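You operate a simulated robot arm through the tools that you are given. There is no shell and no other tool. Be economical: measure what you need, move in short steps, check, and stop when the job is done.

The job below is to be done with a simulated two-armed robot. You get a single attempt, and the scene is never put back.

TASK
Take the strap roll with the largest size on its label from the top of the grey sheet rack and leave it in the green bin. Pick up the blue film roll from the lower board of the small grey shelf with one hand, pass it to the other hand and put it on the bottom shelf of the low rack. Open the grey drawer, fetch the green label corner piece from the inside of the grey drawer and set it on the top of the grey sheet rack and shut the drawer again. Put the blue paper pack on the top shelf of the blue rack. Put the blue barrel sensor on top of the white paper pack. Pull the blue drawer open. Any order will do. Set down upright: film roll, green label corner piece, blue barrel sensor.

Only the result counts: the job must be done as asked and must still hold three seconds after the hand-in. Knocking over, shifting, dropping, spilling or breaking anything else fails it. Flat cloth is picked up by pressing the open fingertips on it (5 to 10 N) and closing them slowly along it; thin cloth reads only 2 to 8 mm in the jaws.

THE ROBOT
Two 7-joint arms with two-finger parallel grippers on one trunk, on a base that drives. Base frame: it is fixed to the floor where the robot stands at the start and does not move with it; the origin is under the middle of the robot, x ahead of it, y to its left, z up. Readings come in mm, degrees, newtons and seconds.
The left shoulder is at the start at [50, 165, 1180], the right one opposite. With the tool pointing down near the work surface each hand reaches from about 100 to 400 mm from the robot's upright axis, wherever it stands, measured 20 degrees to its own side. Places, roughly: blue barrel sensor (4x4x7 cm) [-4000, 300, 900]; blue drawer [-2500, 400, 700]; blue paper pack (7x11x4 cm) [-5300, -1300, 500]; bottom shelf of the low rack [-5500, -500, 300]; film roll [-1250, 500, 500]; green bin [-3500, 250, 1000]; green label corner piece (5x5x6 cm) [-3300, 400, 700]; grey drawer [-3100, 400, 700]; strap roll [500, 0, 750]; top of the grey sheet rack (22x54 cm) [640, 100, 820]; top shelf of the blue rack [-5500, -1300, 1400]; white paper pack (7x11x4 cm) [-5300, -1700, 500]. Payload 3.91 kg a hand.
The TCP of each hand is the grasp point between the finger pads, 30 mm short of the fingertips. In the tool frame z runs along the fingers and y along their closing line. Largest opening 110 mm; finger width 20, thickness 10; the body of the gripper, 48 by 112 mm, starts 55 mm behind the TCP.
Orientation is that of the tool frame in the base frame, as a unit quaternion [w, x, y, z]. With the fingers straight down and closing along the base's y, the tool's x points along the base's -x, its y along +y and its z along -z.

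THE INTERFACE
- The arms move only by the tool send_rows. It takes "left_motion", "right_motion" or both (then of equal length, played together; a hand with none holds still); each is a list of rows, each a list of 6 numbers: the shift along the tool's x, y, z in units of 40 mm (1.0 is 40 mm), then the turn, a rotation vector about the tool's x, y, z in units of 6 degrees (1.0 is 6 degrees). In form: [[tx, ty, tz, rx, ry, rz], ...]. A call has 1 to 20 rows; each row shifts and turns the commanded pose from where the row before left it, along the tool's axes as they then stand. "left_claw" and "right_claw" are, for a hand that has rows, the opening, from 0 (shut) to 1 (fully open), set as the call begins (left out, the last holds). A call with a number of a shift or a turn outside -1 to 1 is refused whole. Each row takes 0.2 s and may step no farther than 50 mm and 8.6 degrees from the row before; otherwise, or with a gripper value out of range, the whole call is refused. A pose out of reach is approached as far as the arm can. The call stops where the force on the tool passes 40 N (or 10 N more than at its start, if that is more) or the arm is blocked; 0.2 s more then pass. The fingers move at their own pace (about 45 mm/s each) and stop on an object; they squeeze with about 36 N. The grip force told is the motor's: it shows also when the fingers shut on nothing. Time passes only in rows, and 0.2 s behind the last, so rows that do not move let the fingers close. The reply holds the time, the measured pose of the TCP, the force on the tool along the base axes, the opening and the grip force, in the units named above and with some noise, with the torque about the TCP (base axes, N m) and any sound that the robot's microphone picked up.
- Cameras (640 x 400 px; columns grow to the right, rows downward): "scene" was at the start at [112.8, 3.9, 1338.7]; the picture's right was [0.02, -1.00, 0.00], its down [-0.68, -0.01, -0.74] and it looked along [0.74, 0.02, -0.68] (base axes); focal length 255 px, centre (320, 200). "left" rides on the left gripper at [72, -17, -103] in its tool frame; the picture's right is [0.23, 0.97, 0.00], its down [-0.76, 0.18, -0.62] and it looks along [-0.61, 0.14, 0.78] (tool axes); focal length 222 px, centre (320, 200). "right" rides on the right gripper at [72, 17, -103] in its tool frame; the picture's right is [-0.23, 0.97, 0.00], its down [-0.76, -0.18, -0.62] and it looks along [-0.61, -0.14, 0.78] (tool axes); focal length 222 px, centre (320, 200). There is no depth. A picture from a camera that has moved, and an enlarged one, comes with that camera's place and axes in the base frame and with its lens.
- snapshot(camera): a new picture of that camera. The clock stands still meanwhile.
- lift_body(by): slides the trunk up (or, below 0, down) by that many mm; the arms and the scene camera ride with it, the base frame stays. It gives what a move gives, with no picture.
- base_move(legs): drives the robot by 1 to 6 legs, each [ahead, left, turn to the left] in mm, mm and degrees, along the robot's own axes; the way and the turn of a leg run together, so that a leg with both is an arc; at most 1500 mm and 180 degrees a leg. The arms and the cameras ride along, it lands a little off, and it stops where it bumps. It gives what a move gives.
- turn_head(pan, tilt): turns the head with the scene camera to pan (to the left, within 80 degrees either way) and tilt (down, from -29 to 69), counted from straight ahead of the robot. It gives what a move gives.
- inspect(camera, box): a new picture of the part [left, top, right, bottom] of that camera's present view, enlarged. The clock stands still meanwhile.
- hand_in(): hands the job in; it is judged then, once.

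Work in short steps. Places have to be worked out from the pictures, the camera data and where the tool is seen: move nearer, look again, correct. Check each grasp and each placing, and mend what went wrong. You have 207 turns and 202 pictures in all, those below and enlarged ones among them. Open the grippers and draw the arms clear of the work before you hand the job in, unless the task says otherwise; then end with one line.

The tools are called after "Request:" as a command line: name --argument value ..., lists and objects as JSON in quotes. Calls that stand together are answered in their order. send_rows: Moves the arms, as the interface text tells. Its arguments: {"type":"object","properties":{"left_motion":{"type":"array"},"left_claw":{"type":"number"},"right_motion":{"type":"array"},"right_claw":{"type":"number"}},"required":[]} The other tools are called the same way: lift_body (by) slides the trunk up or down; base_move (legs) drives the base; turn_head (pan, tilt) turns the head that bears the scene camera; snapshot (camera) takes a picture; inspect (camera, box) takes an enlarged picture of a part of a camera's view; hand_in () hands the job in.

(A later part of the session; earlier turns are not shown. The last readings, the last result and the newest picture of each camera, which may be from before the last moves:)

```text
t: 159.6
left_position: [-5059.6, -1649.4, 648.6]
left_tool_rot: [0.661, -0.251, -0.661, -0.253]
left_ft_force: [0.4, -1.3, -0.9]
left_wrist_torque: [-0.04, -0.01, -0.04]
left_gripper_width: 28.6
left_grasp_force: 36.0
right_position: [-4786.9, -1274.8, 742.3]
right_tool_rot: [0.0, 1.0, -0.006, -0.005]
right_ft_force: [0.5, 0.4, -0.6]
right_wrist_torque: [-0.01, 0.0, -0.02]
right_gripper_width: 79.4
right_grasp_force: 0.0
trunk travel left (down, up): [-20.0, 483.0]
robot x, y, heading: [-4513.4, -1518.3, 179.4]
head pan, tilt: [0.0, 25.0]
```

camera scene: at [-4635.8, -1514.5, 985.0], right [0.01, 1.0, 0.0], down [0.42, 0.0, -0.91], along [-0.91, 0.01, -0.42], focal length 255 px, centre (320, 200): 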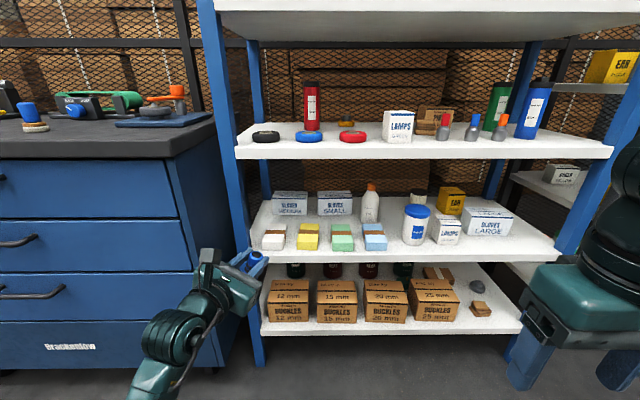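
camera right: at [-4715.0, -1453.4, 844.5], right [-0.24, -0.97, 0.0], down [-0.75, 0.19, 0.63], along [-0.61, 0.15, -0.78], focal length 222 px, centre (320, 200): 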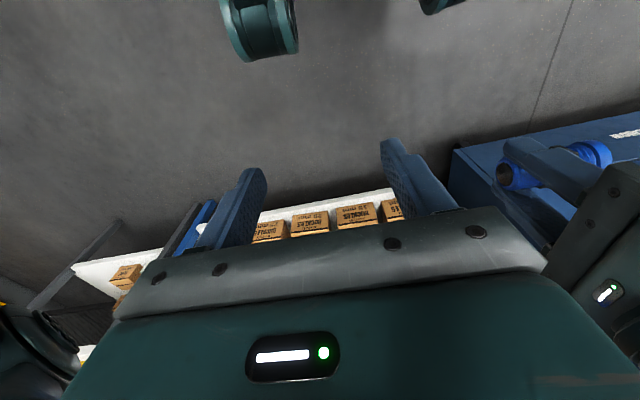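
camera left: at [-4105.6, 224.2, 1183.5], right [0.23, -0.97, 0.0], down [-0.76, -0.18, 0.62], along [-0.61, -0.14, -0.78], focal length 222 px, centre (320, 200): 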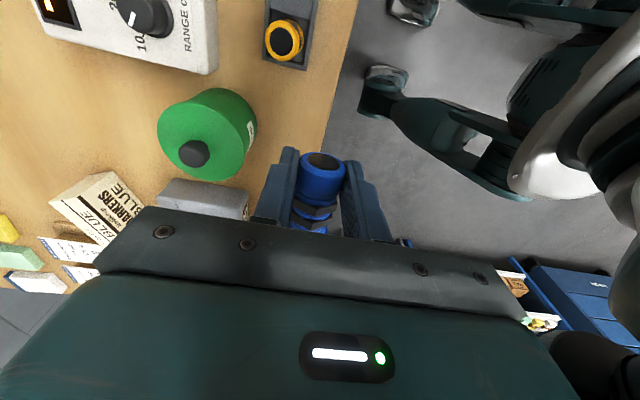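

Orientation restored. Lower hand 29 mm, rotate base 28.6° left, then shift to a staging pose in front of the white pack.

Request:
send_rows --left_motion '[[-0.72, 0, 0, 0, 0, 0]]'

Request:
base_move --legs '[[0, 0, 28.6], [118, -264, 0]]'

Request:
turn_head --pan 0 --tilt 30

Request:
snapshot --camera "scene"

Request:
snapshot --camera "left"

```text
t: 160.0
left_position: [-5058.3, -1650.7, 621.1]
left_tool_rot: [0.661, -0.252, -0.66, -0.254]
left_ft_force: [-0.7, -0.7, -0.7]
left_wrist_torque: [0.01, -0.02, 0.03]
left_gripper_width: 28.0
left_grasp_force: 35.7
right_position: [-4786.5, -1275.6, 743.3]
right_tool_rot: [0.0, 1.0, -0.006, -0.006]
right_ft_force: [0.5, 0.0, 0.1]
right_wrist_torque: [0.01, 0.0, 0.02]
right_gripper_width: 79.2
right_grasp_force: 0.1
trunk travel left (down, up): [-20.0, 483.0]
robot x, y, heading: [-4518.2, -1514.0, 179.4]
head pan, tilt: [0.0, 25.0]
```

```text
t: 164.4
left_position: [-5158.4, -1711.4, 621.8]
left_tool_rot: [0.703, -0.079, -0.702, -0.081]
left_ft_force: [-0.7, 1.1, -0.4]
left_wrist_torque: [0.01, -0.02, 0.03]
left_gripper_width: 28.5
left_grasp_force: 35.4
right_position: [-5101.0, -1251.8, 742.8]
right_tool_rot: [0.001, 0.97, 0.242, -0.005]
right_ft_force: [-0.4, -0.7, -0.1]
right_wrist_torque: [0.0, -0.02, 0.01]
right_gripper_width: 79.1
right_grasp_force: 0.1
trunk travel left (down, up): [-20.0, 483.0]
robot x, y, heading: [-4747.2, -1335.9, -152.2]
head pan, tilt: [0.0, 25.0]
```

```text
t: 165.0
left_position: [-5158.0, -1711.6, 620.5]
left_tool_rot: [0.703, -0.08, -0.702, -0.082]
left_ft_force: [-0.1, 0.0, -0.3]
left_wrist_torque: [0.02, -0.03, 0.01]
left_gripper_width: 28.5
left_grasp_force: 36.0
right_position: [-5100.8, -1252.9, 743.3]
right_tool_rot: [0.001, 0.97, 0.242, -0.005]
right_ft_force: [0.1, 0.5, 0.9]
right_wrist_torque: [-0.02, 0.0, 0.0]
right_gripper_width: 79.1
right_grasp_force: 0.0
trunk travel left (down, up): [-20.0, 483.0]
robot x, y, heading: [-4748.8, -1332.2, -151.8]
head pan, tilt: [0.0, 30.0]
```

```text
116 pictures are left
camera scene: at [-4851.2, -1388.3, 977.9], right [-0.47, 0.88, 0.0], down [0.44, 0.24, -0.87], along [-0.76, -0.41, -0.5], focal length 255 px, centre (320, 200)
```

scene: 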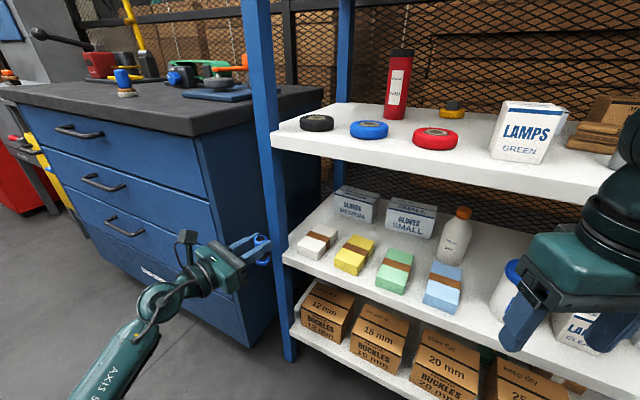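

```text
115 pictures are left
camera left: at [-5062.6, -1751.7, 693.4], right [0.22, 0.95, 0.23], down [0.65, 0.04, -0.76], along [-0.73, 0.32, -0.6], focal length 222 px, centre (320, 200)
```

left: 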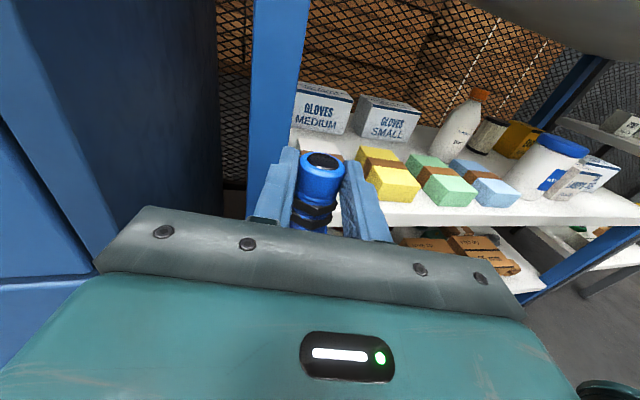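

Request:
inspect --camera "scene" --box '[270, 200, 430, 300]'

Request:
inspect --camera "left" --box '[240, 100, 440, 240]'

```text
4.00 times, centred on (350, 250) of scene
camera zoom: at [-4851.2, -1388.3, 977.9], right [-0.47, 0.88, 0.0], down [0.44, 0.24, -0.87], along [-0.76, -0.41, -0.5], focal length 1021 px, centre (200, 0)
```

zoom: 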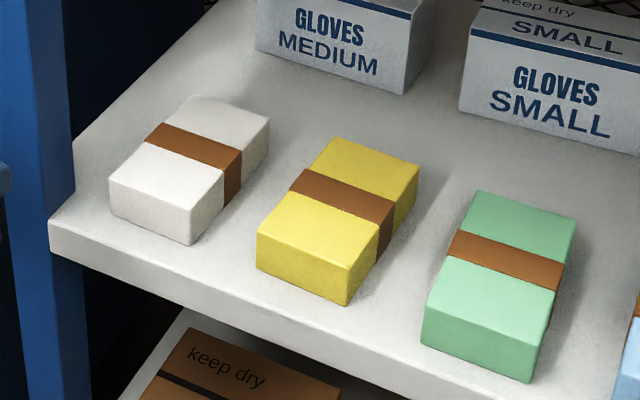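

```text
2.86 times, centred on (340, 170) of left
camera zoom: at [-5062.6, -1751.7, 693.4], right [0.22, 0.95, 0.23], down [0.65, 0.04, -0.76], along [-0.73, 0.32, -0.6], focal length 635 px, centre (263, 286)
```

zoom: 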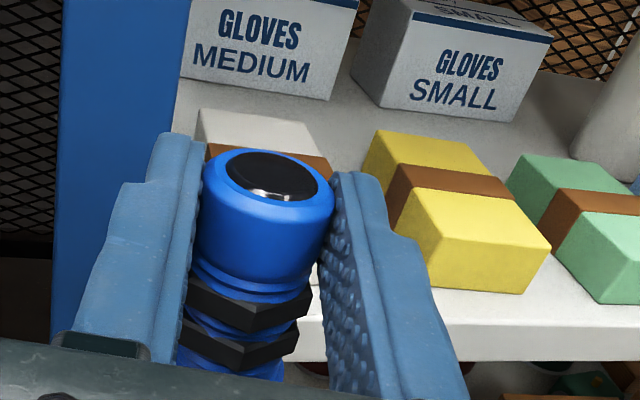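

White pack top ≈[-5375,-1669]. The gripper would pass close to the rack post, so I rotate 8° more left and shift, then advance partly.

Request:
base_move --legs '[[0, 0, 8], [-63, -87, 0]]'

Request:
snapshot --camera "left"

Request:
snapshot --camera "scene"

```text
t: 167.1
left_position: [-5104.1, -1657.7, 622.4]
left_tool_rot: [0.707, -0.029, -0.706, -0.03]
left_ft_force: [0.1, 0.3, -1.5]
left_wrist_torque: [-0.01, -0.01, 0.01]
left_gripper_width: 28.4
left_grasp_force: 35.7
right_position: [-5111.3, -1194.2, 743.4]
right_tool_rot: [0.001, 0.951, 0.309, -0.006]
right_ft_force: [-0.1, 0.1, -0.5]
right_wrist_torque: [0.0, -0.02, 0.04]
right_gripper_width: 79.1
right_grasp_force: 0.1
trunk travel left (down, up): [-20.0, 483.0]
robot x, y, heading: [-4747.9, -1226.9, -143.6]
head pan, tilt: [0.0, 30.0]
```

```text
112 pictures are left
camera left: at [-5002.5, -1683.5, 693.4], right [0.08, 0.97, 0.23], down [0.63, 0.13, -0.76], along [-0.77, 0.21, -0.6], focal length 222 px, centre (320, 200)
```

left: 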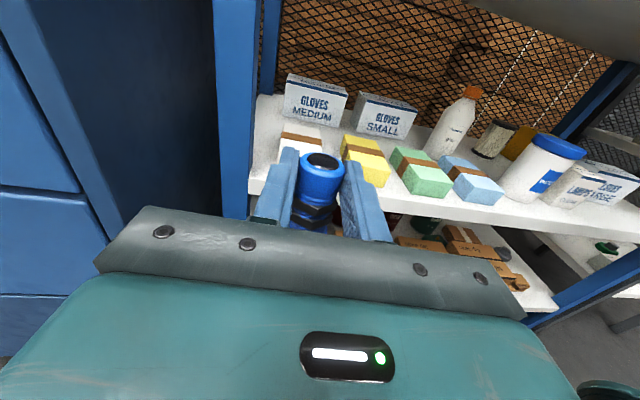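

```text
111 pictures are left
camera scene: at [-4844.1, -1294.1, 977.8], right [-0.59, 0.81, 0.0], down [0.4, 0.3, -0.87], along [-0.7, -0.51, -0.5], focal length 255 px, centre (320, 200)
```

scene: 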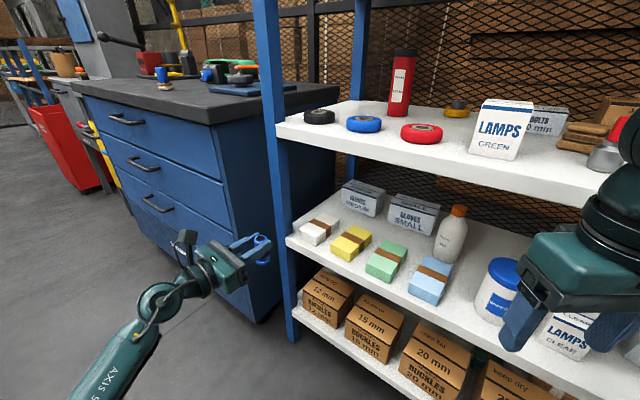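

Aligned in y. Advance 130 mm toward the rack and look again from the left camera.

Request:
base_move --legs '[[105, -77, 0]]'

Request:
snapshot --camera "left"

Request:
inspect --camera "scene" --box '[160, 190, 400, 340]'

```text
t: 167.9
left_position: [-5107.3, -1657.2, 622.9]
left_tool_rot: [0.708, -0.029, -0.705, -0.033]
left_ft_force: [0.9, -0.2, -0.8]
left_wrist_torque: [0.01, -0.05, 0.04]
left_gripper_width: 28.4
left_grasp_force: 35.6
right_position: [-5111.5, -1194.6, 740.8]
right_tool_rot: [-0.002, 0.952, 0.308, 0.0]
right_ft_force: [0.5, -0.9, 0.2]
right_wrist_torque: [-0.02, -0.02, 0.01]
right_gripper_width: 79.2
right_grasp_force: 0.1
trunk travel left (down, up): [-20.0, 483.0]
robot x, y, heading: [-4754.7, -1230.7, -144.0]
head pan, tilt: [0.0, 30.0]
stopped in leg 1: the robot was blocked; the commanded pose is now the measured one
```

```text
110 pictures are left
camera left: at [-5006.7, -1684.1, 693.9], right [0.09, 0.97, 0.23], down [0.63, 0.12, -0.76], along [-0.77, 0.21, -0.6], focal length 222 px, centre (320, 200)
```

left: 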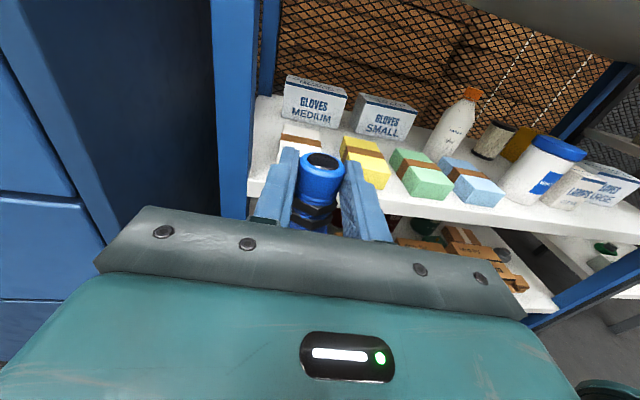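

```text
2.67 times, centred on (280, 265) of scene
camera zoom: at [-4845.9, -1295.8, 978.7], right [-0.59, 0.81, 0.0], down [0.4, 0.3, -0.87], along [-0.7, -0.51, -0.5], focal length 681 px, centre (427, 27)
```

zoom: 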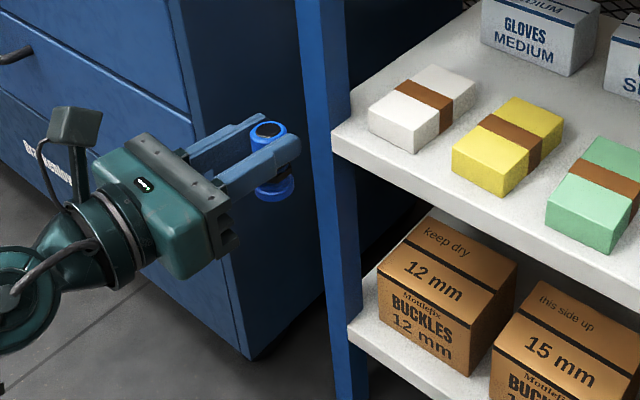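

Blocked already; check what the robot's right side touches.

Request:
turn_head --pan -55 --tilt 30

Request:
snapshot --camera "scene"

Request:
snapshot --camera "right"

```text
t: 169.1
left_position: [-5108.1, -1658.2, 623.9]
left_tool_rot: [0.708, -0.03, -0.705, -0.033]
left_ft_force: [0.4, -0.3, -1.3]
left_wrist_torque: [0.0, -0.02, 0.0]
left_gripper_width: 28.4
left_grasp_force: 35.9
right_position: [-5112.2, -1194.3, 742.2]
right_tool_rot: [-0.001, 0.951, 0.308, -0.001]
right_ft_force: [-0.8, 0.2, -0.8]
right_wrist_torque: [-0.02, 0.0, 0.04]
right_gripper_width: 79.0
right_grasp_force: 0.0
trunk travel left (down, up): [-20.0, 483.0]
robot x, y, heading: [-4754.7, -1226.8, -144.0]
head pan, tilt: [-55.0, 30.0]
```

```text
108 pictures are left
camera scene: at [-4858.0, -1213.0, 978.4], right [0.32, 0.95, 0.0], down [0.47, -0.16, -0.87], along [-0.82, 0.28, -0.5], focal length 255 px, centre (320, 200)
```

scene: 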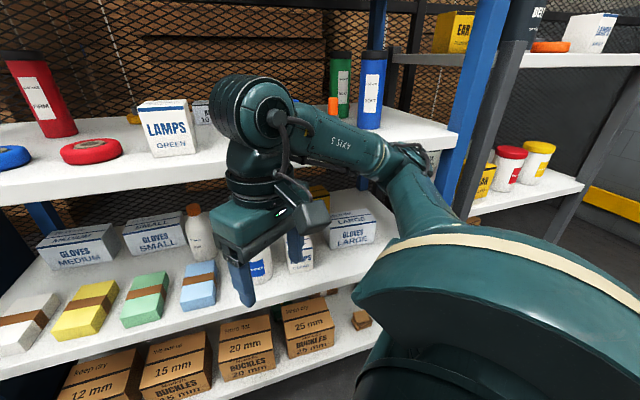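

```text
107 pictures are left
camera right: at [-5044.1, -1165.6, 844.8], right [0.39, -0.92, -0.01], down [-0.72, -0.31, 0.62], along [-0.58, -0.24, -0.78], focal length 222 px, centre (320, 200)
```

right: 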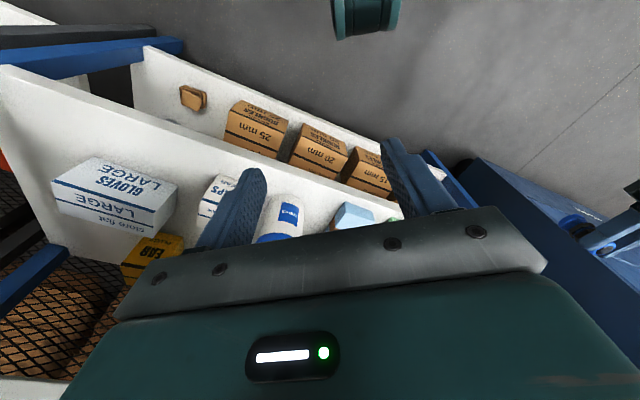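

The right elbow is close to the rack post. I back off, swing the left hand 20° more toward straight-ahead (still within its limit) and rotate the base right 20° so the elbow clears.

Request:
base_move --legs '[[-40, 30, 0]]'

Request:
send_rows --left_motion '[[0, 0, 0, 1, 0, 0], [0, 0, 0, 1, 0, 0], [0, 0, 0, 1, 0, 0], [0, 0, 0, 0.4, 0, 0], [0, 0, 0, 0, 0, 0]]'

Request:
base_move --legs '[[0, 0, -20.5]]'

```text
t: 170.1
left_position: [-5060.0, -1656.6, 621.2]
left_tool_rot: [0.707, -0.03, -0.706, -0.032]
left_ft_force: [-0.1, 0.8, -2.2]
left_wrist_torque: [0.0, 0.02, 0.0]
left_gripper_width: 28.4
left_grasp_force: 36.6
right_position: [-5065.5, -1192.6, 739.9]
right_tool_rot: [-0.001, 0.951, 0.308, 0.001]
right_ft_force: [1.0, 0.6, -0.1]
right_wrist_torque: [0.01, -0.02, -0.01]
right_gripper_width: 79.3
right_grasp_force: 0.0
trunk travel left (down, up): [-20.0, 483.0]
robot x, y, heading: [-4704.4, -1229.6, -143.9]
head pan, tilt: [-55.0, 30.0]
```

```text
t: 171.3
left_position: [-5053.7, -1670.5, 621.9]
left_tool_rot: [-0.697, -0.091, 0.703, -0.107]
left_ft_force: [-0.1, 0.9, -0.7]
left_wrist_torque: [0.02, 0.01, 0.0]
left_gripper_width: 28.3
left_grasp_force: 36.0
right_position: [-5063.9, -1194.6, 741.8]
right_tool_rot: [-0.004, 0.951, 0.308, 0.001]
right_ft_force: [0.8, 0.9, -0.7]
right_wrist_torque: [0.03, -0.01, 0.0]
right_gripper_width: 79.3
right_grasp_force: 0.0
trunk travel left (down, up): [-20.0, 483.0]
robot x, y, heading: [-4706.0, -1228.5, -144.1]
head pan, tilt: [-55.0, 30.0]
```

```text
t: 172.8
left_position: [-5183.3, -1522.3, 619.8]
left_tool_rot: [-0.705, 0.034, 0.708, 0.017]
left_ft_force: [-0.2, 0.8, -1.3]
left_wrist_torque: [-0.02, 0.01, -0.02]
left_gripper_width: 28.3
left_grasp_force: 36.0
right_position: [-5029.8, -1073.8, 743.0]
right_tool_rot: [-0.004, 0.99, 0.138, 0.001]
right_ft_force: [0.1, 0.0, -0.3]
right_wrist_torque: [0.03, 0.01, -0.03]
right_gripper_width: 79.3
right_grasp_force: 0.0
trunk travel left (down, up): [-20.0, 483.0]
robot x, y, heading: [-4702.9, -1226.6, -164.1]
head pan, tilt: [-55.0, 30.0]
```

Upright and pointing ahead. Shift base to align y≈-1656, then look.

Request:
base_move --legs '[[37, 129, 0]]'

Request:
turn_head --pan 10 --tilt 35

Request:
snapshot --camera "scene"

Request:
snapshot --camera "left"

```text
t: 174.5
left_position: [-5185.4, -1655.6, 619.6]
left_tool_rot: [-0.704, 0.038, 0.709, 0.016]
left_ft_force: [-0.9, -0.3, -1.5]
left_wrist_torque: [0.07, -0.01, 0.01]
left_gripper_width: 28.3
left_grasp_force: 35.7
right_position: [-5031.4, -1206.3, 740.8]
right_tool_rot: [-0.002, 0.991, 0.136, 0.002]
right_ft_force: [0.1, 0.0, 0.6]
right_wrist_torque: [-0.05, 0.01, -0.01]
right_gripper_width: 79.1
right_grasp_force: 0.0
trunk travel left (down, up): [-20.0, 483.0]
robot x, y, heading: [-4708.1, -1360.7, -164.1]
head pan, tilt: [-55.0, 30.0]
```

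```text
t: 175.9
left_position: [-5185.5, -1654.4, 620.3]
left_tool_rot: [-0.704, 0.038, 0.709, 0.014]
left_ft_force: [0.4, -0.1, -0.8]
left_wrist_torque: [0.03, 0.0, 0.02]
left_gripper_width: 28.4
left_grasp_force: 36.3
right_position: [-5031.1, -1204.6, 740.9]
right_tool_rot: [-0.001, 0.991, 0.137, 0.002]
right_ft_force: [-0.3, -0.1, 0.3]
right_wrist_torque: [0.01, 0.02, 0.03]
right_gripper_width: 79.2
right_grasp_force: 0.1
trunk travel left (down, up): [-20.0, 483.0]
robot x, y, heading: [-4703.8, -1357.4, -164.2]
head pan, tilt: [10.0, 35.0]
```

```text
106 pictures are left
camera scene: at [-4810.1, -1405.0, 970.3], right [-0.43, 0.9, 0.0], down [0.52, 0.25, -0.82], along [-0.74, -0.36, -0.57], focal length 255 px, centre (320, 200)
```

scene: 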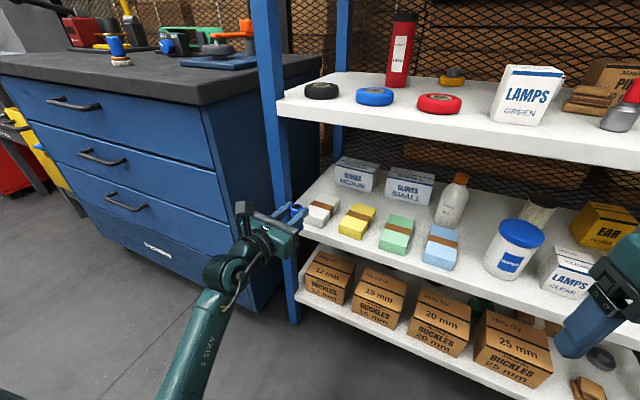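

```text
105 pictures are left
camera left: at [-5084.9, -1676.5, 694.6], right [0.07, 0.98, 0.19], down [0.64, 0.11, -0.76], along [-0.77, 0.18, -0.62], focal length 222 px, centre (320, 200)
```

left: 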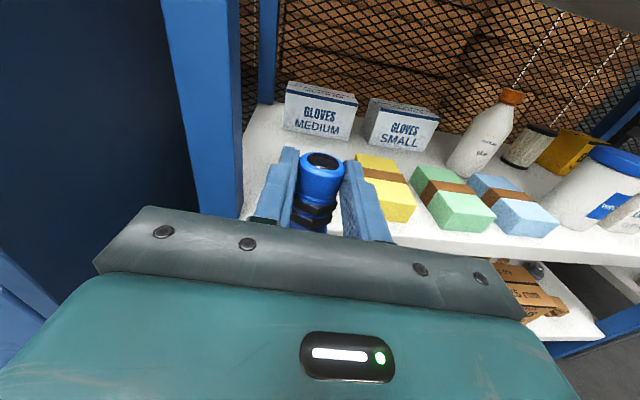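

Request:
inspect --camera "left" --box '[230, 130, 570, 250]'

Request:
inspect --camera "scene" --box '[270, 170, 470, 290]'

```text
1.88 times, centred on (400, 190) of left
camera zoom: at [-5084.9, -1676.5, 694.6], right [0.07, 0.98, 0.19], down [0.64, 0.11, -0.76], along [-0.77, 0.18, -0.62], focal length 418 px, centre (169, 219)
```

zoom: 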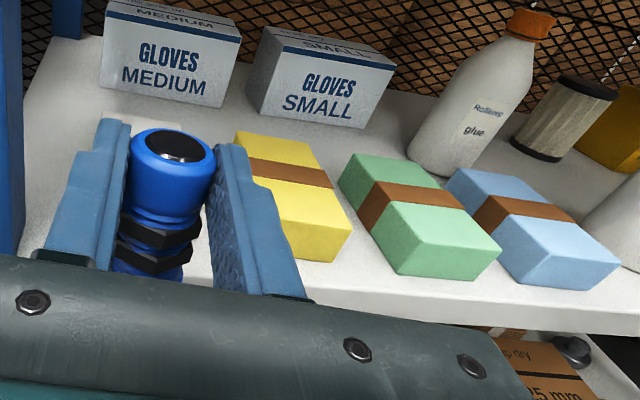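

```text
3.20 times, centred on (370, 230) of scene
camera zoom: at [-4810.1, -1405.0, 970.3], right [-0.43, 0.9, 0.0], down [0.52, 0.25, -0.82], along [-0.74, -0.36, -0.57], focal length 817 px, centre (160, 104)
```

zoom: 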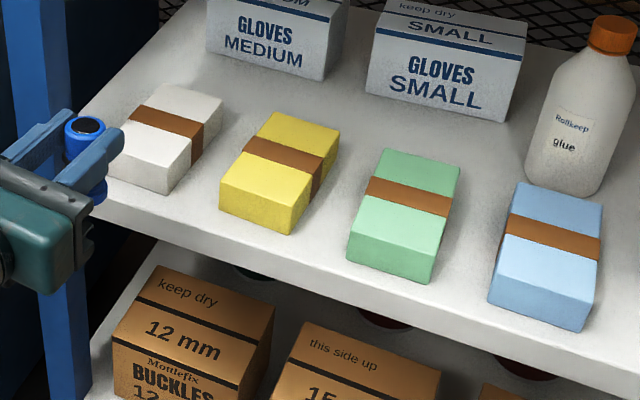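

Re-solving all views consistently gives pack top z≈540, white pack centre ≈[-5341,-1656] (shelf z≈500), front edge x≈-5265. Advance the base 90 mm, then check.

Request:
base_move --legs '[[86, -28, 0]]'

Request:
snapshot --camera "left"

Request:
inspect --camera "scene" --box '[230, 140, 430, 290]'

```text
t: 177.0
left_position: [-5276.5, -1652.3, 620.9]
left_tool_rot: [-0.704, 0.036, 0.709, 0.013]
left_ft_force: [0.2, -0.2, -0.5]
left_wrist_torque: [-0.02, 0.01, 0.02]
left_gripper_width: 28.5
left_grasp_force: 36.3
right_position: [-5122.7, -1201.0, 740.4]
right_tool_rot: [-0.001, 0.991, 0.137, 0.001]
right_ft_force: [-0.5, -0.9, -0.1]
right_wrist_torque: [0.02, 0.03, 0.02]
right_gripper_width: 79.0
right_grasp_force: 0.0
trunk travel left (down, up): [-20.0, 483.0]
robot x, y, heading: [-4797.5, -1357.1, -164.2]
head pan, tilt: [10.0, 35.0]
```

```text
102 pictures are left
camera left: at [-5175.2, -1673.9, 694.2], right [0.07, 0.98, 0.19], down [0.64, 0.11, -0.76], along [-0.77, 0.18, -0.62], focal length 222 px, centre (320, 200)
```

left: 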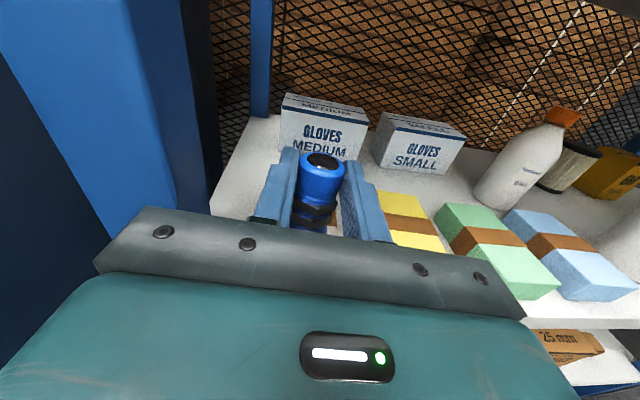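

```text
2.67 times, centred on (330, 215) of scene
camera zoom: at [-4900.9, -1401.9, 970.1], right [-0.44, 0.9, 0.0], down [0.52, 0.25, -0.82], along [-0.74, -0.36, -0.57], focal length 681 px, centre (293, 160)
```

zoom: 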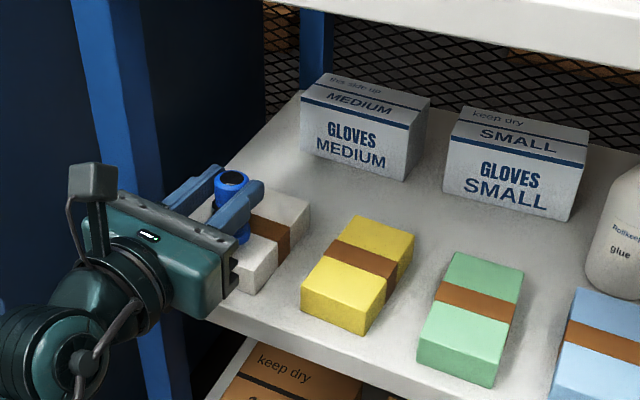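

Aligned; advance 38 mm with the arm, then lower gently to contact.

Request:
send_rows --left_motion '[[0, 0, 0.5, 0, 0, 0], [0, 0, 0.45, 0, 0, 0], [-0.3, 0, 0, 0, 0, 0], [0, 0, 0, 0, 0, 0]]'

Request:
inspect --camera "scene" --box '[230, 140, 430, 290]'

```text
t: 177.7
left_position: [-5301.4, -1665.6, 607.2]
left_tool_rot: [-0.694, 0.045, 0.719, -0.006]
left_ft_force: [15.4, 6.5, 6.5]
left_wrist_torque: [0.52, 1.29, 1.19]
left_gripper_width: 28.4
left_grasp_force: 35.7
right_position: [-5121.0, -1202.9, 740.1]
right_tool_rot: [-0.002, 0.99, 0.139, 0.0]
right_ft_force: [1.5, 0.3, -0.1]
right_wrist_torque: [0.03, 0.04, -0.03]
right_gripper_width: 79.2
right_grasp_force: 0.0
trunk travel left (down, up): [-20.0, 483.0]
robot x, y, heading: [-4791.8, -1351.9, -164.0]
head pan, tilt: [10.0, 35.0]
stopped in row 3 (left hand): the force on the tool passed its limit at 110 N (the readings are from after the stop); the commanded pose is now the measured one
```

```text
2.67 times, centred on (330, 215) of scene
camera zoom: at [-4898.9, -1402.8, 969.8], right [-0.44, 0.9, 0.0], down [0.51, 0.25, -0.82], along [-0.74, -0.36, -0.57], focal length 681 px, centre (293, 160)
```

zoom: 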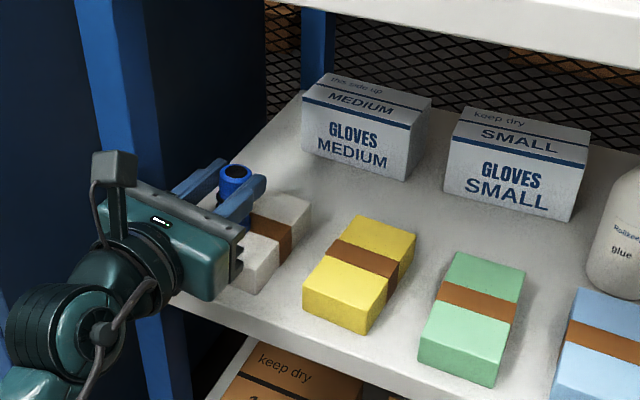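

Contact with the rack post on the left, and the arm got skewed. I retreat, restore the orientation, and will enter ~8 mm further right using only the base.

Request:
send_rows --left_motion '[[0.33, 0.36, -0.58, 0, 0, 0], [0, 0, 0, -0.14, 0.37, -0.68], [0, 0, 0, 0, 0, 0]]'

Request:
inspect --camera "scene" --box '[230, 140, 430, 290]'

```text
t: 178.5
left_position: [-5282.0, -1669.5, 622.3]
left_tool_rot: [-0.707, 0.034, 0.707, 0.008]
left_ft_force: [0.7, -0.2, -1.0]
left_wrist_torque: [0.0, 0.02, 0.01]
left_gripper_width: 28.6
left_grasp_force: 35.8
right_position: [-5122.9, -1205.4, 740.7]
right_tool_rot: [-0.006, 0.99, 0.139, 0.003]
right_ft_force: [-0.4, -1.3, 0.6]
right_wrist_torque: [0.01, -0.02, 0.02]
right_gripper_width: 79.2
right_grasp_force: 0.1
trunk travel left (down, up): [-20.0, 483.0]
robot x, y, heading: [-4793.4, -1356.8, -164.0]
head pan, tilt: [10.0, 35.0]
```

```text
2.67 times, centred on (330, 215) of scene
camera zoom: at [-4902.3, -1407.8, 970.3], right [-0.44, 0.9, 0.01], down [0.52, 0.26, -0.82], along [-0.74, -0.35, -0.58], focal length 681 px, centre (293, 160)
```

zoom: 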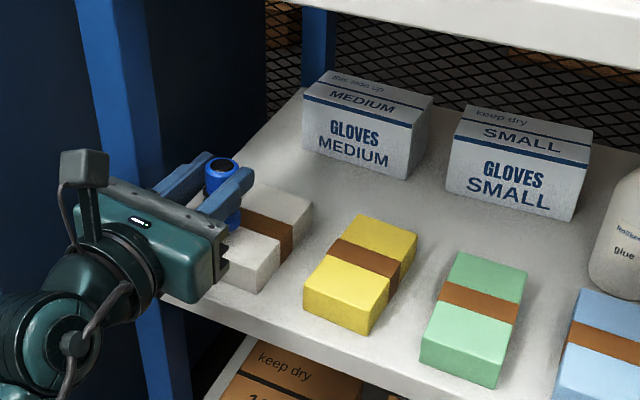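

Shift the base so TCP goes to y≈-1646.

Request:
base_move --legs '[[-11, -22, 0]]'

Request:
inspect --camera "scene" --box '[230, 140, 430, 290]'

Request:
snapshot --camera "left"

```text
t: 179.3
left_position: [-5275.6, -1643.2, 623.2]
left_tool_rot: [0.707, -0.034, -0.707, -0.008]
left_ft_force: [0.6, -0.6, -1.4]
left_wrist_torque: [0.03, 0.02, -0.02]
left_gripper_width: 28.5
left_grasp_force: 36.2
right_position: [-5119.3, -1182.1, 741.4]
right_tool_rot: [-0.005, 0.99, 0.138, 0.003]
right_ft_force: [0.0, -0.1, 0.1]
right_wrist_torque: [0.01, -0.02, 0.02]
right_gripper_width: 79.3
right_grasp_force: 0.0
trunk travel left (down, up): [-20.0, 483.0]
robot x, y, heading: [-4791.8, -1333.8, -164.2]
head pan, tilt: [10.0, 35.0]
```

```text
2.67 times, centred on (330, 215) of scene
camera zoom: at [-4897.2, -1383.2, 970.0], right [-0.44, 0.9, 0.01], down [0.52, 0.26, -0.82], along [-0.74, -0.35, -0.58], focal length 681 px, centre (293, 160)
```

zoom: 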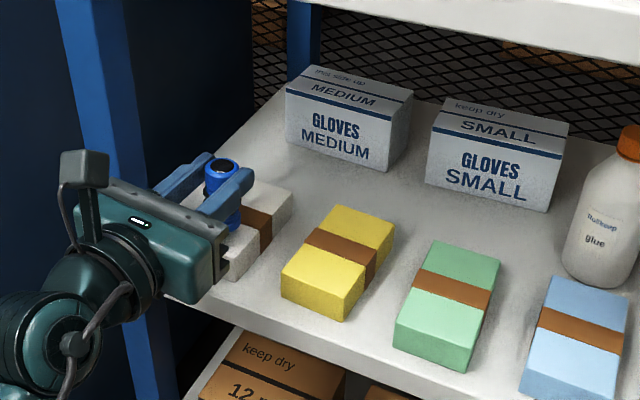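

```text
97 pictures are left
camera left: at [-5175.5, -1663.7, 695.7], right [0.06, 0.98, 0.19], down [0.63, 0.11, -0.77], along [-0.77, 0.17, -0.61], focal length 222 px, centre (320, 200)
```

left: 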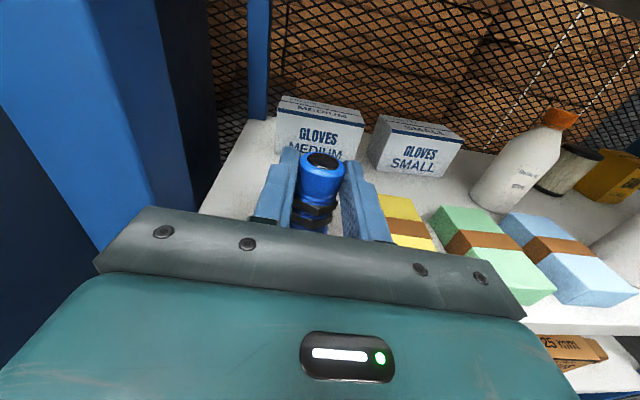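

Pack right edge ≈-1625, centre y≈-1660. Advance 28 mm with slight left correction.

Request:
base_move --legs '[[31, -5, 0]]'

Request:
inspect --camera "scene" --box '[230, 140, 390, 260]'

```text
t: 180.2
left_position: [-5308.5, -1647.1, 623.7]
left_tool_rot: [-0.706, 0.037, 0.707, 0.003]
left_ft_force: [-0.3, -0.7, -0.9]
left_wrist_torque: [-0.02, 0.0, -0.04]
left_gripper_width: 28.3
left_grasp_force: 35.4
right_position: [-5149.8, -1183.5, 739.9]
right_tool_rot: [-0.002, 0.991, 0.137, 0.001]
right_ft_force: [0.1, -0.1, -0.7]
right_wrist_torque: [0.03, 0.0, 0.0]
right_gripper_width: 79.2
right_grasp_force: 0.0
trunk travel left (down, up): [-20.0, 483.0]
robot x, y, heading: [-4824.4, -1336.7, -164.2]
head pan, tilt: [10.0, 35.0]
```

```text
3.33 times, centred on (310, 200) of scene
camera zoom: at [-4928.0, -1383.9, 969.0], right [-0.44, 0.9, 0.0], down [0.52, 0.25, -0.82], along [-0.74, -0.36, -0.58], focal length 851 px, centre (353, 200)
```

zoom: 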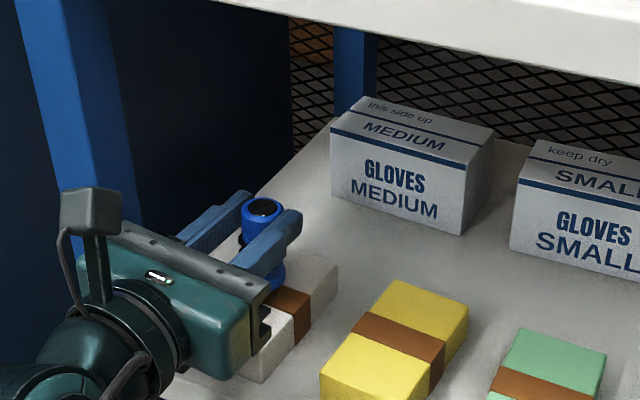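

Clear of the post. Level the small roll, then lower using the trunk (18 mm).

Request:
send_rows --left_motion '[[0, 0, 0, 0, 0, -0.45], [0, 0, 0, 0, 0, 0]]'

Request:
lift_body --by -18

Request:
snapshot --camera "left"

```text
t: 180.8
left_position: [-5306.1, -1650.6, 623.7]
left_tool_rot: [-0.705, 0.025, 0.709, 0.016]
left_ft_force: [-0.5, 0.6, -0.5]
left_wrist_torque: [0.01, -0.01, -0.01]
left_gripper_width: 28.3
left_grasp_force: 36.1
right_position: [-5148.1, -1183.9, 742.8]
right_tool_rot: [-0.005, 0.99, 0.138, 0.0]
right_ft_force: [0.7, 0.1, 0.0]
right_wrist_torque: [0.0, 0.04, 0.01]
right_gripper_width: 79.3
right_grasp_force: 0.1
trunk travel left (down, up): [-20.0, 483.0]
robot x, y, heading: [-4824.1, -1334.8, -164.0]
head pan, tilt: [10.0, 35.0]
```

```text
t: 181.4
left_position: [-5304.9, -1653.3, 626.3]
left_tool_rot: [0.708, -0.03, -0.706, -0.007]
left_ft_force: [-0.6, 1.4, -0.9]
left_wrist_torque: [0.0, -0.05, 0.01]
left_gripper_width: 28.3
left_grasp_force: 36.2
right_position: [-5145.3, -1179.9, 735.3]
right_tool_rot: [0.0, 0.99, 0.138, -0.002]
right_ft_force: [0.6, 0.7, 0.0]
right_wrist_torque: [0.03, -0.02, 0.0]
right_gripper_width: 79.2
right_grasp_force: 0.2
trunk travel left (down, up): [-2.0, 501.0]
robot x, y, heading: [-4820.6, -1335.3, -164.0]
head pan, tilt: [10.0, 35.0]
```

```text
95 pictures are left
camera left: at [-5204.0, -1671.5, 698.2], right [0.05, 0.98, 0.19], down [0.63, 0.12, -0.77], along [-0.78, 0.16, -0.61], focal length 222 px, centre (320, 200)
```

left: 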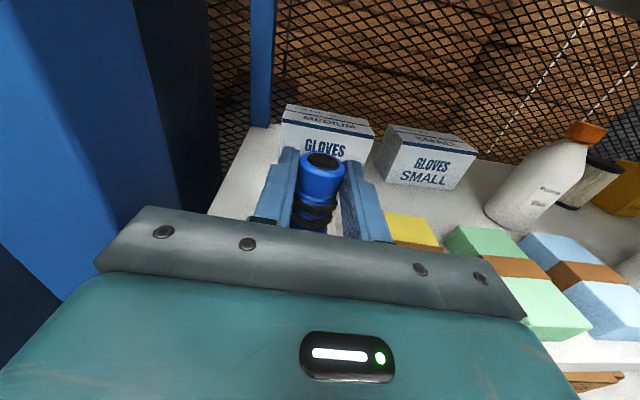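

The hand didn't follow the trunk, so the left arm is resting on something. Look at the arm.

Request:
turn_head --pan 45 --tilt 50

Request:
snapshot --camera "scene"

```text
t: 182.4
left_position: [-5305.9, -1650.9, 628.2]
left_tool_rot: [0.709, -0.034, -0.704, -0.006]
left_ft_force: [-0.4, 0.0, -0.5]
left_wrist_torque: [0.0, -0.01, -0.01]
left_gripper_width: 28.2
left_grasp_force: 36.6
right_position: [-5145.7, -1180.1, 736.2]
right_tool_rot: [0.001, 0.99, 0.138, -0.003]
right_ft_force: [1.0, 0.2, -0.3]
right_wrist_torque: [0.01, -0.02, -0.04]
right_gripper_width: 79.5
right_grasp_force: 0.0
trunk travel left (down, up): [-2.0, 501.0]
robot x, y, heading: [-4818.6, -1337.2, -164.3]
head pan, tilt: [45.0, 50.0]
```

```text
94 pictures are left
camera scene: at [-4881.0, -1406.7, 942.8], right [-0.87, 0.49, 0.0], down [0.37, 0.67, -0.65], along [-0.32, -0.57, -0.76], focal length 255 px, centre (320, 200)
```

scene: 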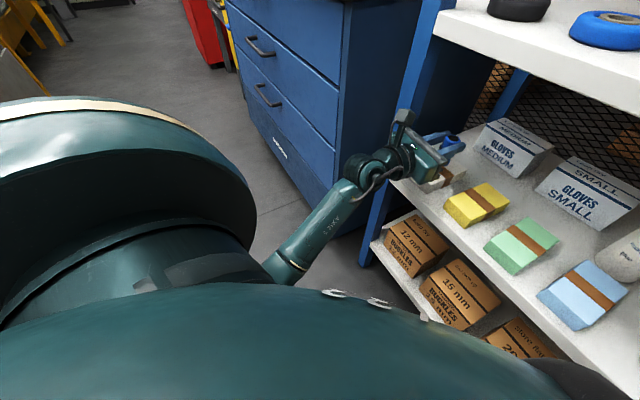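

The elbow hangs low near the base. I raise the trunk in steps while lowering the hand relative to it, so the elbow lifts.

Request:
lift_body --by 50

Request:
send_rows --left_motion '[[-0.6, 0, 0, 0, 0, 0], [-0.6, 0, 0, 0, 0, 0], [0, 0, 0, 0, 0, 0]]'

Request:
lift_body --by 50

Request:
snapshot --camera "scene"

```text
t: 183.4
left_position: [-5305.9, -1651.4, 652.7]
left_tool_rot: [-0.704, 0.024, 0.71, 0.018]
left_ft_force: [0.7, -0.4, -0.2]
left_wrist_torque: [0.0, -0.02, 0.01]
left_gripper_width: 28.5
left_grasp_force: 36.6
right_position: [-5148.6, -1185.2, 772.3]
right_tool_rot: [-0.003, 0.99, 0.138, 0.002]
right_ft_force: [-0.2, -0.3, 0.6]
right_wrist_torque: [0.01, 0.01, 0.01]
right_gripper_width: 79.3
right_grasp_force: 0.1
trunk travel left (down, up): [-52.0, 451.0]
robot x, y, heading: [-4820.1, -1337.9, -164.0]
head pan, tilt: [45.0, 50.0]
```

```text
t: 184.2
left_position: [-5309.2, -1644.7, 609.5]
left_tool_rot: [-0.706, 0.021, 0.707, 0.019]
left_ft_force: [0.1, 0.4, -1.9]
left_wrist_torque: [0.05, -0.02, -0.02]
left_gripper_width: 28.2
left_grasp_force: 36.1
right_position: [-5149.4, -1181.3, 771.4]
right_tool_rot: [-0.001, 0.99, 0.138, 0.002]
right_ft_force: [-0.4, 0.4, -0.4]
right_wrist_torque: [-0.01, -0.01, 0.03]
right_gripper_width: 79.3
right_grasp_force: 0.1
trunk travel left (down, up): [-52.0, 451.0]
robot x, y, heading: [-4821.5, -1337.4, -164.0]
head pan, tilt: [45.0, 50.0]
```

```text
t: 185.1
left_position: [-5308.4, -1646.8, 659.5]
left_tool_rot: [-0.706, 0.022, 0.708, 0.018]
left_ft_force: [-0.1, -1.2, -1.0]
left_wrist_torque: [0.0, -0.02, 0.0]
left_gripper_width: 28.4
left_grasp_force: 36.1
right_position: [-5149.8, -1181.1, 821.8]
right_tool_rot: [-0.001, 0.99, 0.138, 0.002]
right_ft_force: [0.1, -0.1, -1.0]
right_wrist_torque: [-0.01, -0.02, 0.0]
right_gripper_width: 79.4
right_grasp_force: 0.0
trunk travel left (down, up): [-102.0, 401.0]
robot x, y, heading: [-4821.7, -1334.6, -164.2]
head pan, tilt: [45.0, 50.0]
```

```text
93 pictures are left
camera scene: at [-4886.1, -1410.1, 1030.3], right [-0.87, 0.49, 0.0], down [0.37, 0.67, -0.64], along [-0.31, -0.56, -0.77], focal length 255 px, centre (320, 200)
```

scene: 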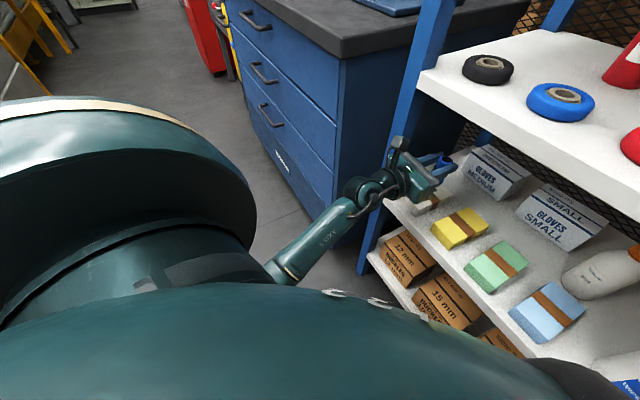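

Arm moves freely now. Lower the hand toward the pack with the force guard.

Request:
send_rows --left_motion '[[-0.5, -0.05, 0, 0, 0, 0], [-0.5, -0.05, 0, 0, 0, 0], [-0.15, 0, 0, 0, 0, 0], [0, 0, 0, 0, 0, 0]]'

Request:
turn_head --pan 15 --tilt 35

Request:
inspect --camera "scene" --box '[230, 180, 390, 300]'

```text
t: 186.1
left_position: [-5308.6, -1650.5, 613.5]
left_tool_rot: [-0.706, 0.022, 0.707, 0.02]
left_ft_force: [-0.4, -0.3, -0.5]
left_wrist_torque: [0.03, -0.06, 0.0]
left_gripper_width: 28.4
left_grasp_force: 35.6
right_position: [-5149.7, -1181.3, 822.0]
right_tool_rot: [-0.001, 0.99, 0.138, 0.002]
right_ft_force: [0.9, -0.1, -0.2]
right_wrist_torque: [0.0, 0.01, 0.02]
right_gripper_width: 79.3
right_grasp_force: 0.1
trunk travel left (down, up): [-102.0, 401.0]
robot x, y, heading: [-4824.8, -1336.1, -164.1]
head pan, tilt: [45.0, 50.0]
```

```text
t: 187.0
left_position: [-5308.3, -1649.7, 614.0]
left_tool_rot: [-0.706, 0.022, 0.707, 0.021]
left_ft_force: [-0.1, 0.0, -1.2]
left_wrist_torque: [-0.01, 0.0, 0.02]
left_gripper_width: 28.4
left_grasp_force: 36.1
right_position: [-5149.3, -1180.7, 821.6]
right_tool_rot: [-0.001, 0.99, 0.138, 0.0]
right_ft_force: [0.3, -0.4, -0.2]
right_wrist_torque: [-0.01, 0.01, 0.0]
right_gripper_width: 79.4
right_grasp_force: 0.1
trunk travel left (down, up): [-102.0, 401.0]
robot x, y, heading: [-4819.7, -1341.9, -164.2]
head pan, tilt: [15.0, 35.0]
```

```text
3.33 times, centred on (310, 240) of scene
camera zoom: at [-4924.1, -1388.1, 1052.0], right [-0.51, 0.86, 0.0], down [0.49, 0.3, -0.82], along [-0.7, -0.42, -0.57], focal length 851 px, centre (353, 67)
```

zoom: 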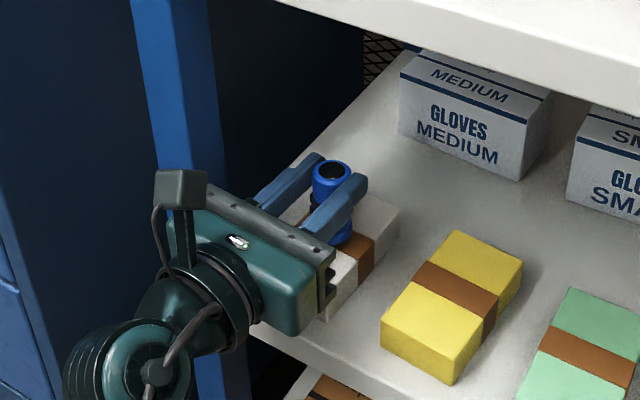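

Sensor is over the white pack. Lower in small steps to contact.

Request:
send_rows --left_motion '[[-0.12, 0, 0, 0, 0, 0], [-0.12, 0, 0, 0, 0, 0], [-0.1, 0, 0, 0, 0, 0], [-0.08, 0, 0, 0, 0, 0]]'

```text
t: 188.0
left_position: [-5310.0, -1650.3, 606.1]
left_tool_rot: [0.712, -0.022, -0.701, -0.018]
left_ft_force: [5.0, 1.8, 26.0]
left_wrist_torque: [0.13, 0.49, -0.04]
left_gripper_width: 28.5
left_grasp_force: 36.1
right_position: [-5148.4, -1181.6, 823.3]
right_tool_rot: [0.001, 0.991, 0.137, 0.0]
right_ft_force: [0.3, -0.9, 0.1]
right_wrist_torque: [0.01, 0.03, 0.04]
right_gripper_width: 79.1
right_grasp_force: 0.0
trunk travel left (down, up): [-102.0, 401.0]
robot x, y, heading: [-4822.8, -1336.3, -163.9]
head pan, tilt: [15.0, 35.0]
```

Contact at 26 N. Release to 0.55 and check before withdrawing.

Request:
send_rows --left_motion '[[0.03, 0, 0, 0, 0, 0], [0, 0, 0, 0, 0, 0], [0, 0, 0, 0, 0, 0]]' --left_claw 0.5

Request:
inspect --camera "scene" --box '[230, 180, 390, 300]'

Request:
inspect --camera "left" --box '[220, 110, 420, 250]'

```text
t: 188.8
left_position: [-5308.5, -1649.8, 597.6]
left_tool_rot: [-0.706, 0.022, 0.708, 0.02]
left_ft_force: [0.4, -0.3, -0.1]
left_wrist_torque: [0.0, -0.01, 0.03]
left_gripper_width: 54.7
left_grasp_force: 0.1
right_position: [-5149.2, -1181.5, 821.5]
right_tool_rot: [-0.001, 0.991, 0.137, 0.002]
right_ft_force: [0.6, -0.3, 0.1]
right_wrist_torque: [-0.02, 0.0, 0.01]
right_gripper_width: 79.3
right_grasp_force: 0.0
trunk travel left (down, up): [-102.0, 401.0]
robot x, y, heading: [-4817.8, -1337.9, -164.0]
head pan, tilt: [15.0, 35.0]
```

```text
3.33 times, centred on (310, 240) of scene
camera zoom: at [-4924.1, -1388.1, 1052.0], right [-0.51, 0.86, 0.0], down [0.49, 0.29, -0.82], along [-0.7, -0.42, -0.57], focal length 851 px, centre (353, 67)
```

zoom: 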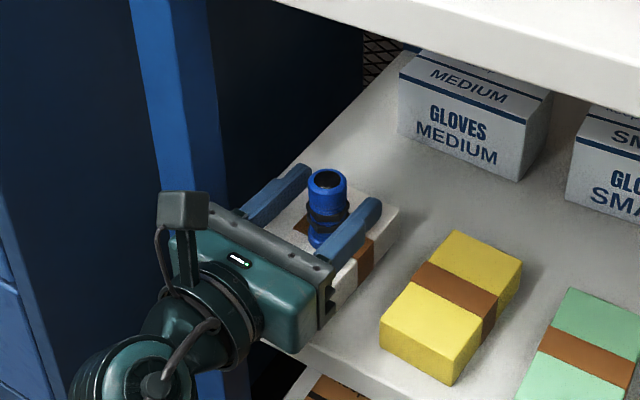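

```text
2.86 times, centred on (320, 180) of left
camera zoom: at [-5207.2, -1672.7, 669.3], right [0.06, 0.97, 0.22], down [0.64, 0.14, -0.76], along [-0.77, 0.19, -0.61], focal length 635 px, centre (320, 257)
```

zoom: 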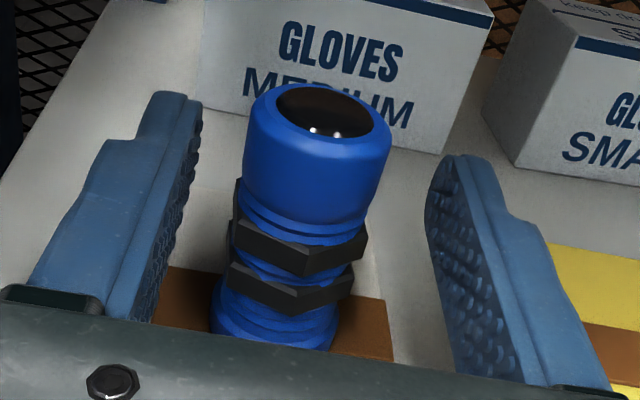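

Sensor stands upright on the pack's centre band. Withdraw straight back with the arm, then with the base.

Request:
send_rows --left_motion '[[0, 0, -0.4, 0, 0, 0], [0, 0, -0.5, 0, 0, 0], [0, 0, -0.5, 0, 0, 0]]'

Request:
base_move --legs '[[-115, 40, 0]]'

Request:
snapshot --camera "scene"

```text
t: 189.6
left_position: [-5252.4, -1652.1, 599.1]
left_tool_rot: [-0.706, 0.023, 0.707, 0.02]
left_ft_force: [-0.4, -0.1, -0.5]
left_wrist_torque: [-0.01, 0.0, 0.01]
left_gripper_width: 54.9
left_grasp_force: 0.0
right_position: [-5148.6, -1181.7, 822.2]
right_tool_rot: [-0.001, 0.99, 0.138, 0.002]
right_ft_force: [0.6, 0.6, -0.4]
right_wrist_torque: [0.03, 0.02, -0.01]
right_gripper_width: 79.3
right_grasp_force: 0.0
trunk travel left (down, up): [-102.0, 401.0]
robot x, y, heading: [-4818.9, -1335.3, -163.8]
head pan, tilt: [15.0, 35.0]
```

```text
t: 190.9
left_position: [-5132.1, -1660.5, 599.7]
left_tool_rot: [-0.706, 0.021, 0.707, 0.018]
left_ft_force: [0.4, -0.3, -0.4]
left_wrist_torque: [-0.02, 0.0, -0.02]
left_gripper_width: 55.0
left_grasp_force: 0.1
right_position: [-5029.3, -1188.0, 822.1]
right_tool_rot: [-0.001, 0.99, 0.139, 0.002]
right_ft_force: [0.9, 0.6, 0.1]
right_wrist_torque: [0.03, 0.03, 0.06]
right_gripper_width: 79.2
right_grasp_force: 0.2
trunk travel left (down, up): [-102.0, 401.0]
robot x, y, heading: [-4701.3, -1340.0, -163.7]
head pan, tilt: [15.0, 35.0]
```

```text
89 pictures are left
camera scene: at [-4803.8, -1394.7, 1052.0], right [-0.52, 0.86, 0.0], down [0.49, 0.3, -0.82], along [-0.7, -0.42, -0.57], focal length 255 px, centre (320, 200)
```

scene: 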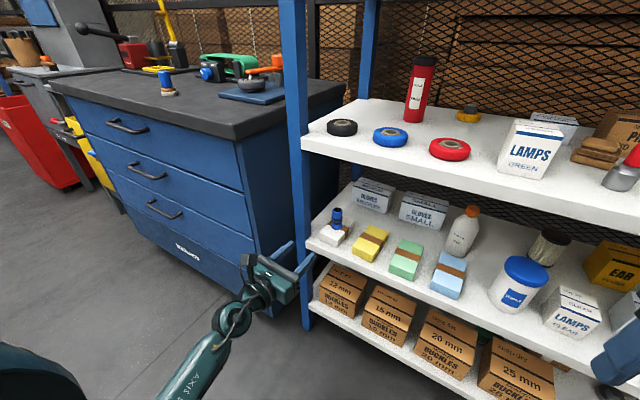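

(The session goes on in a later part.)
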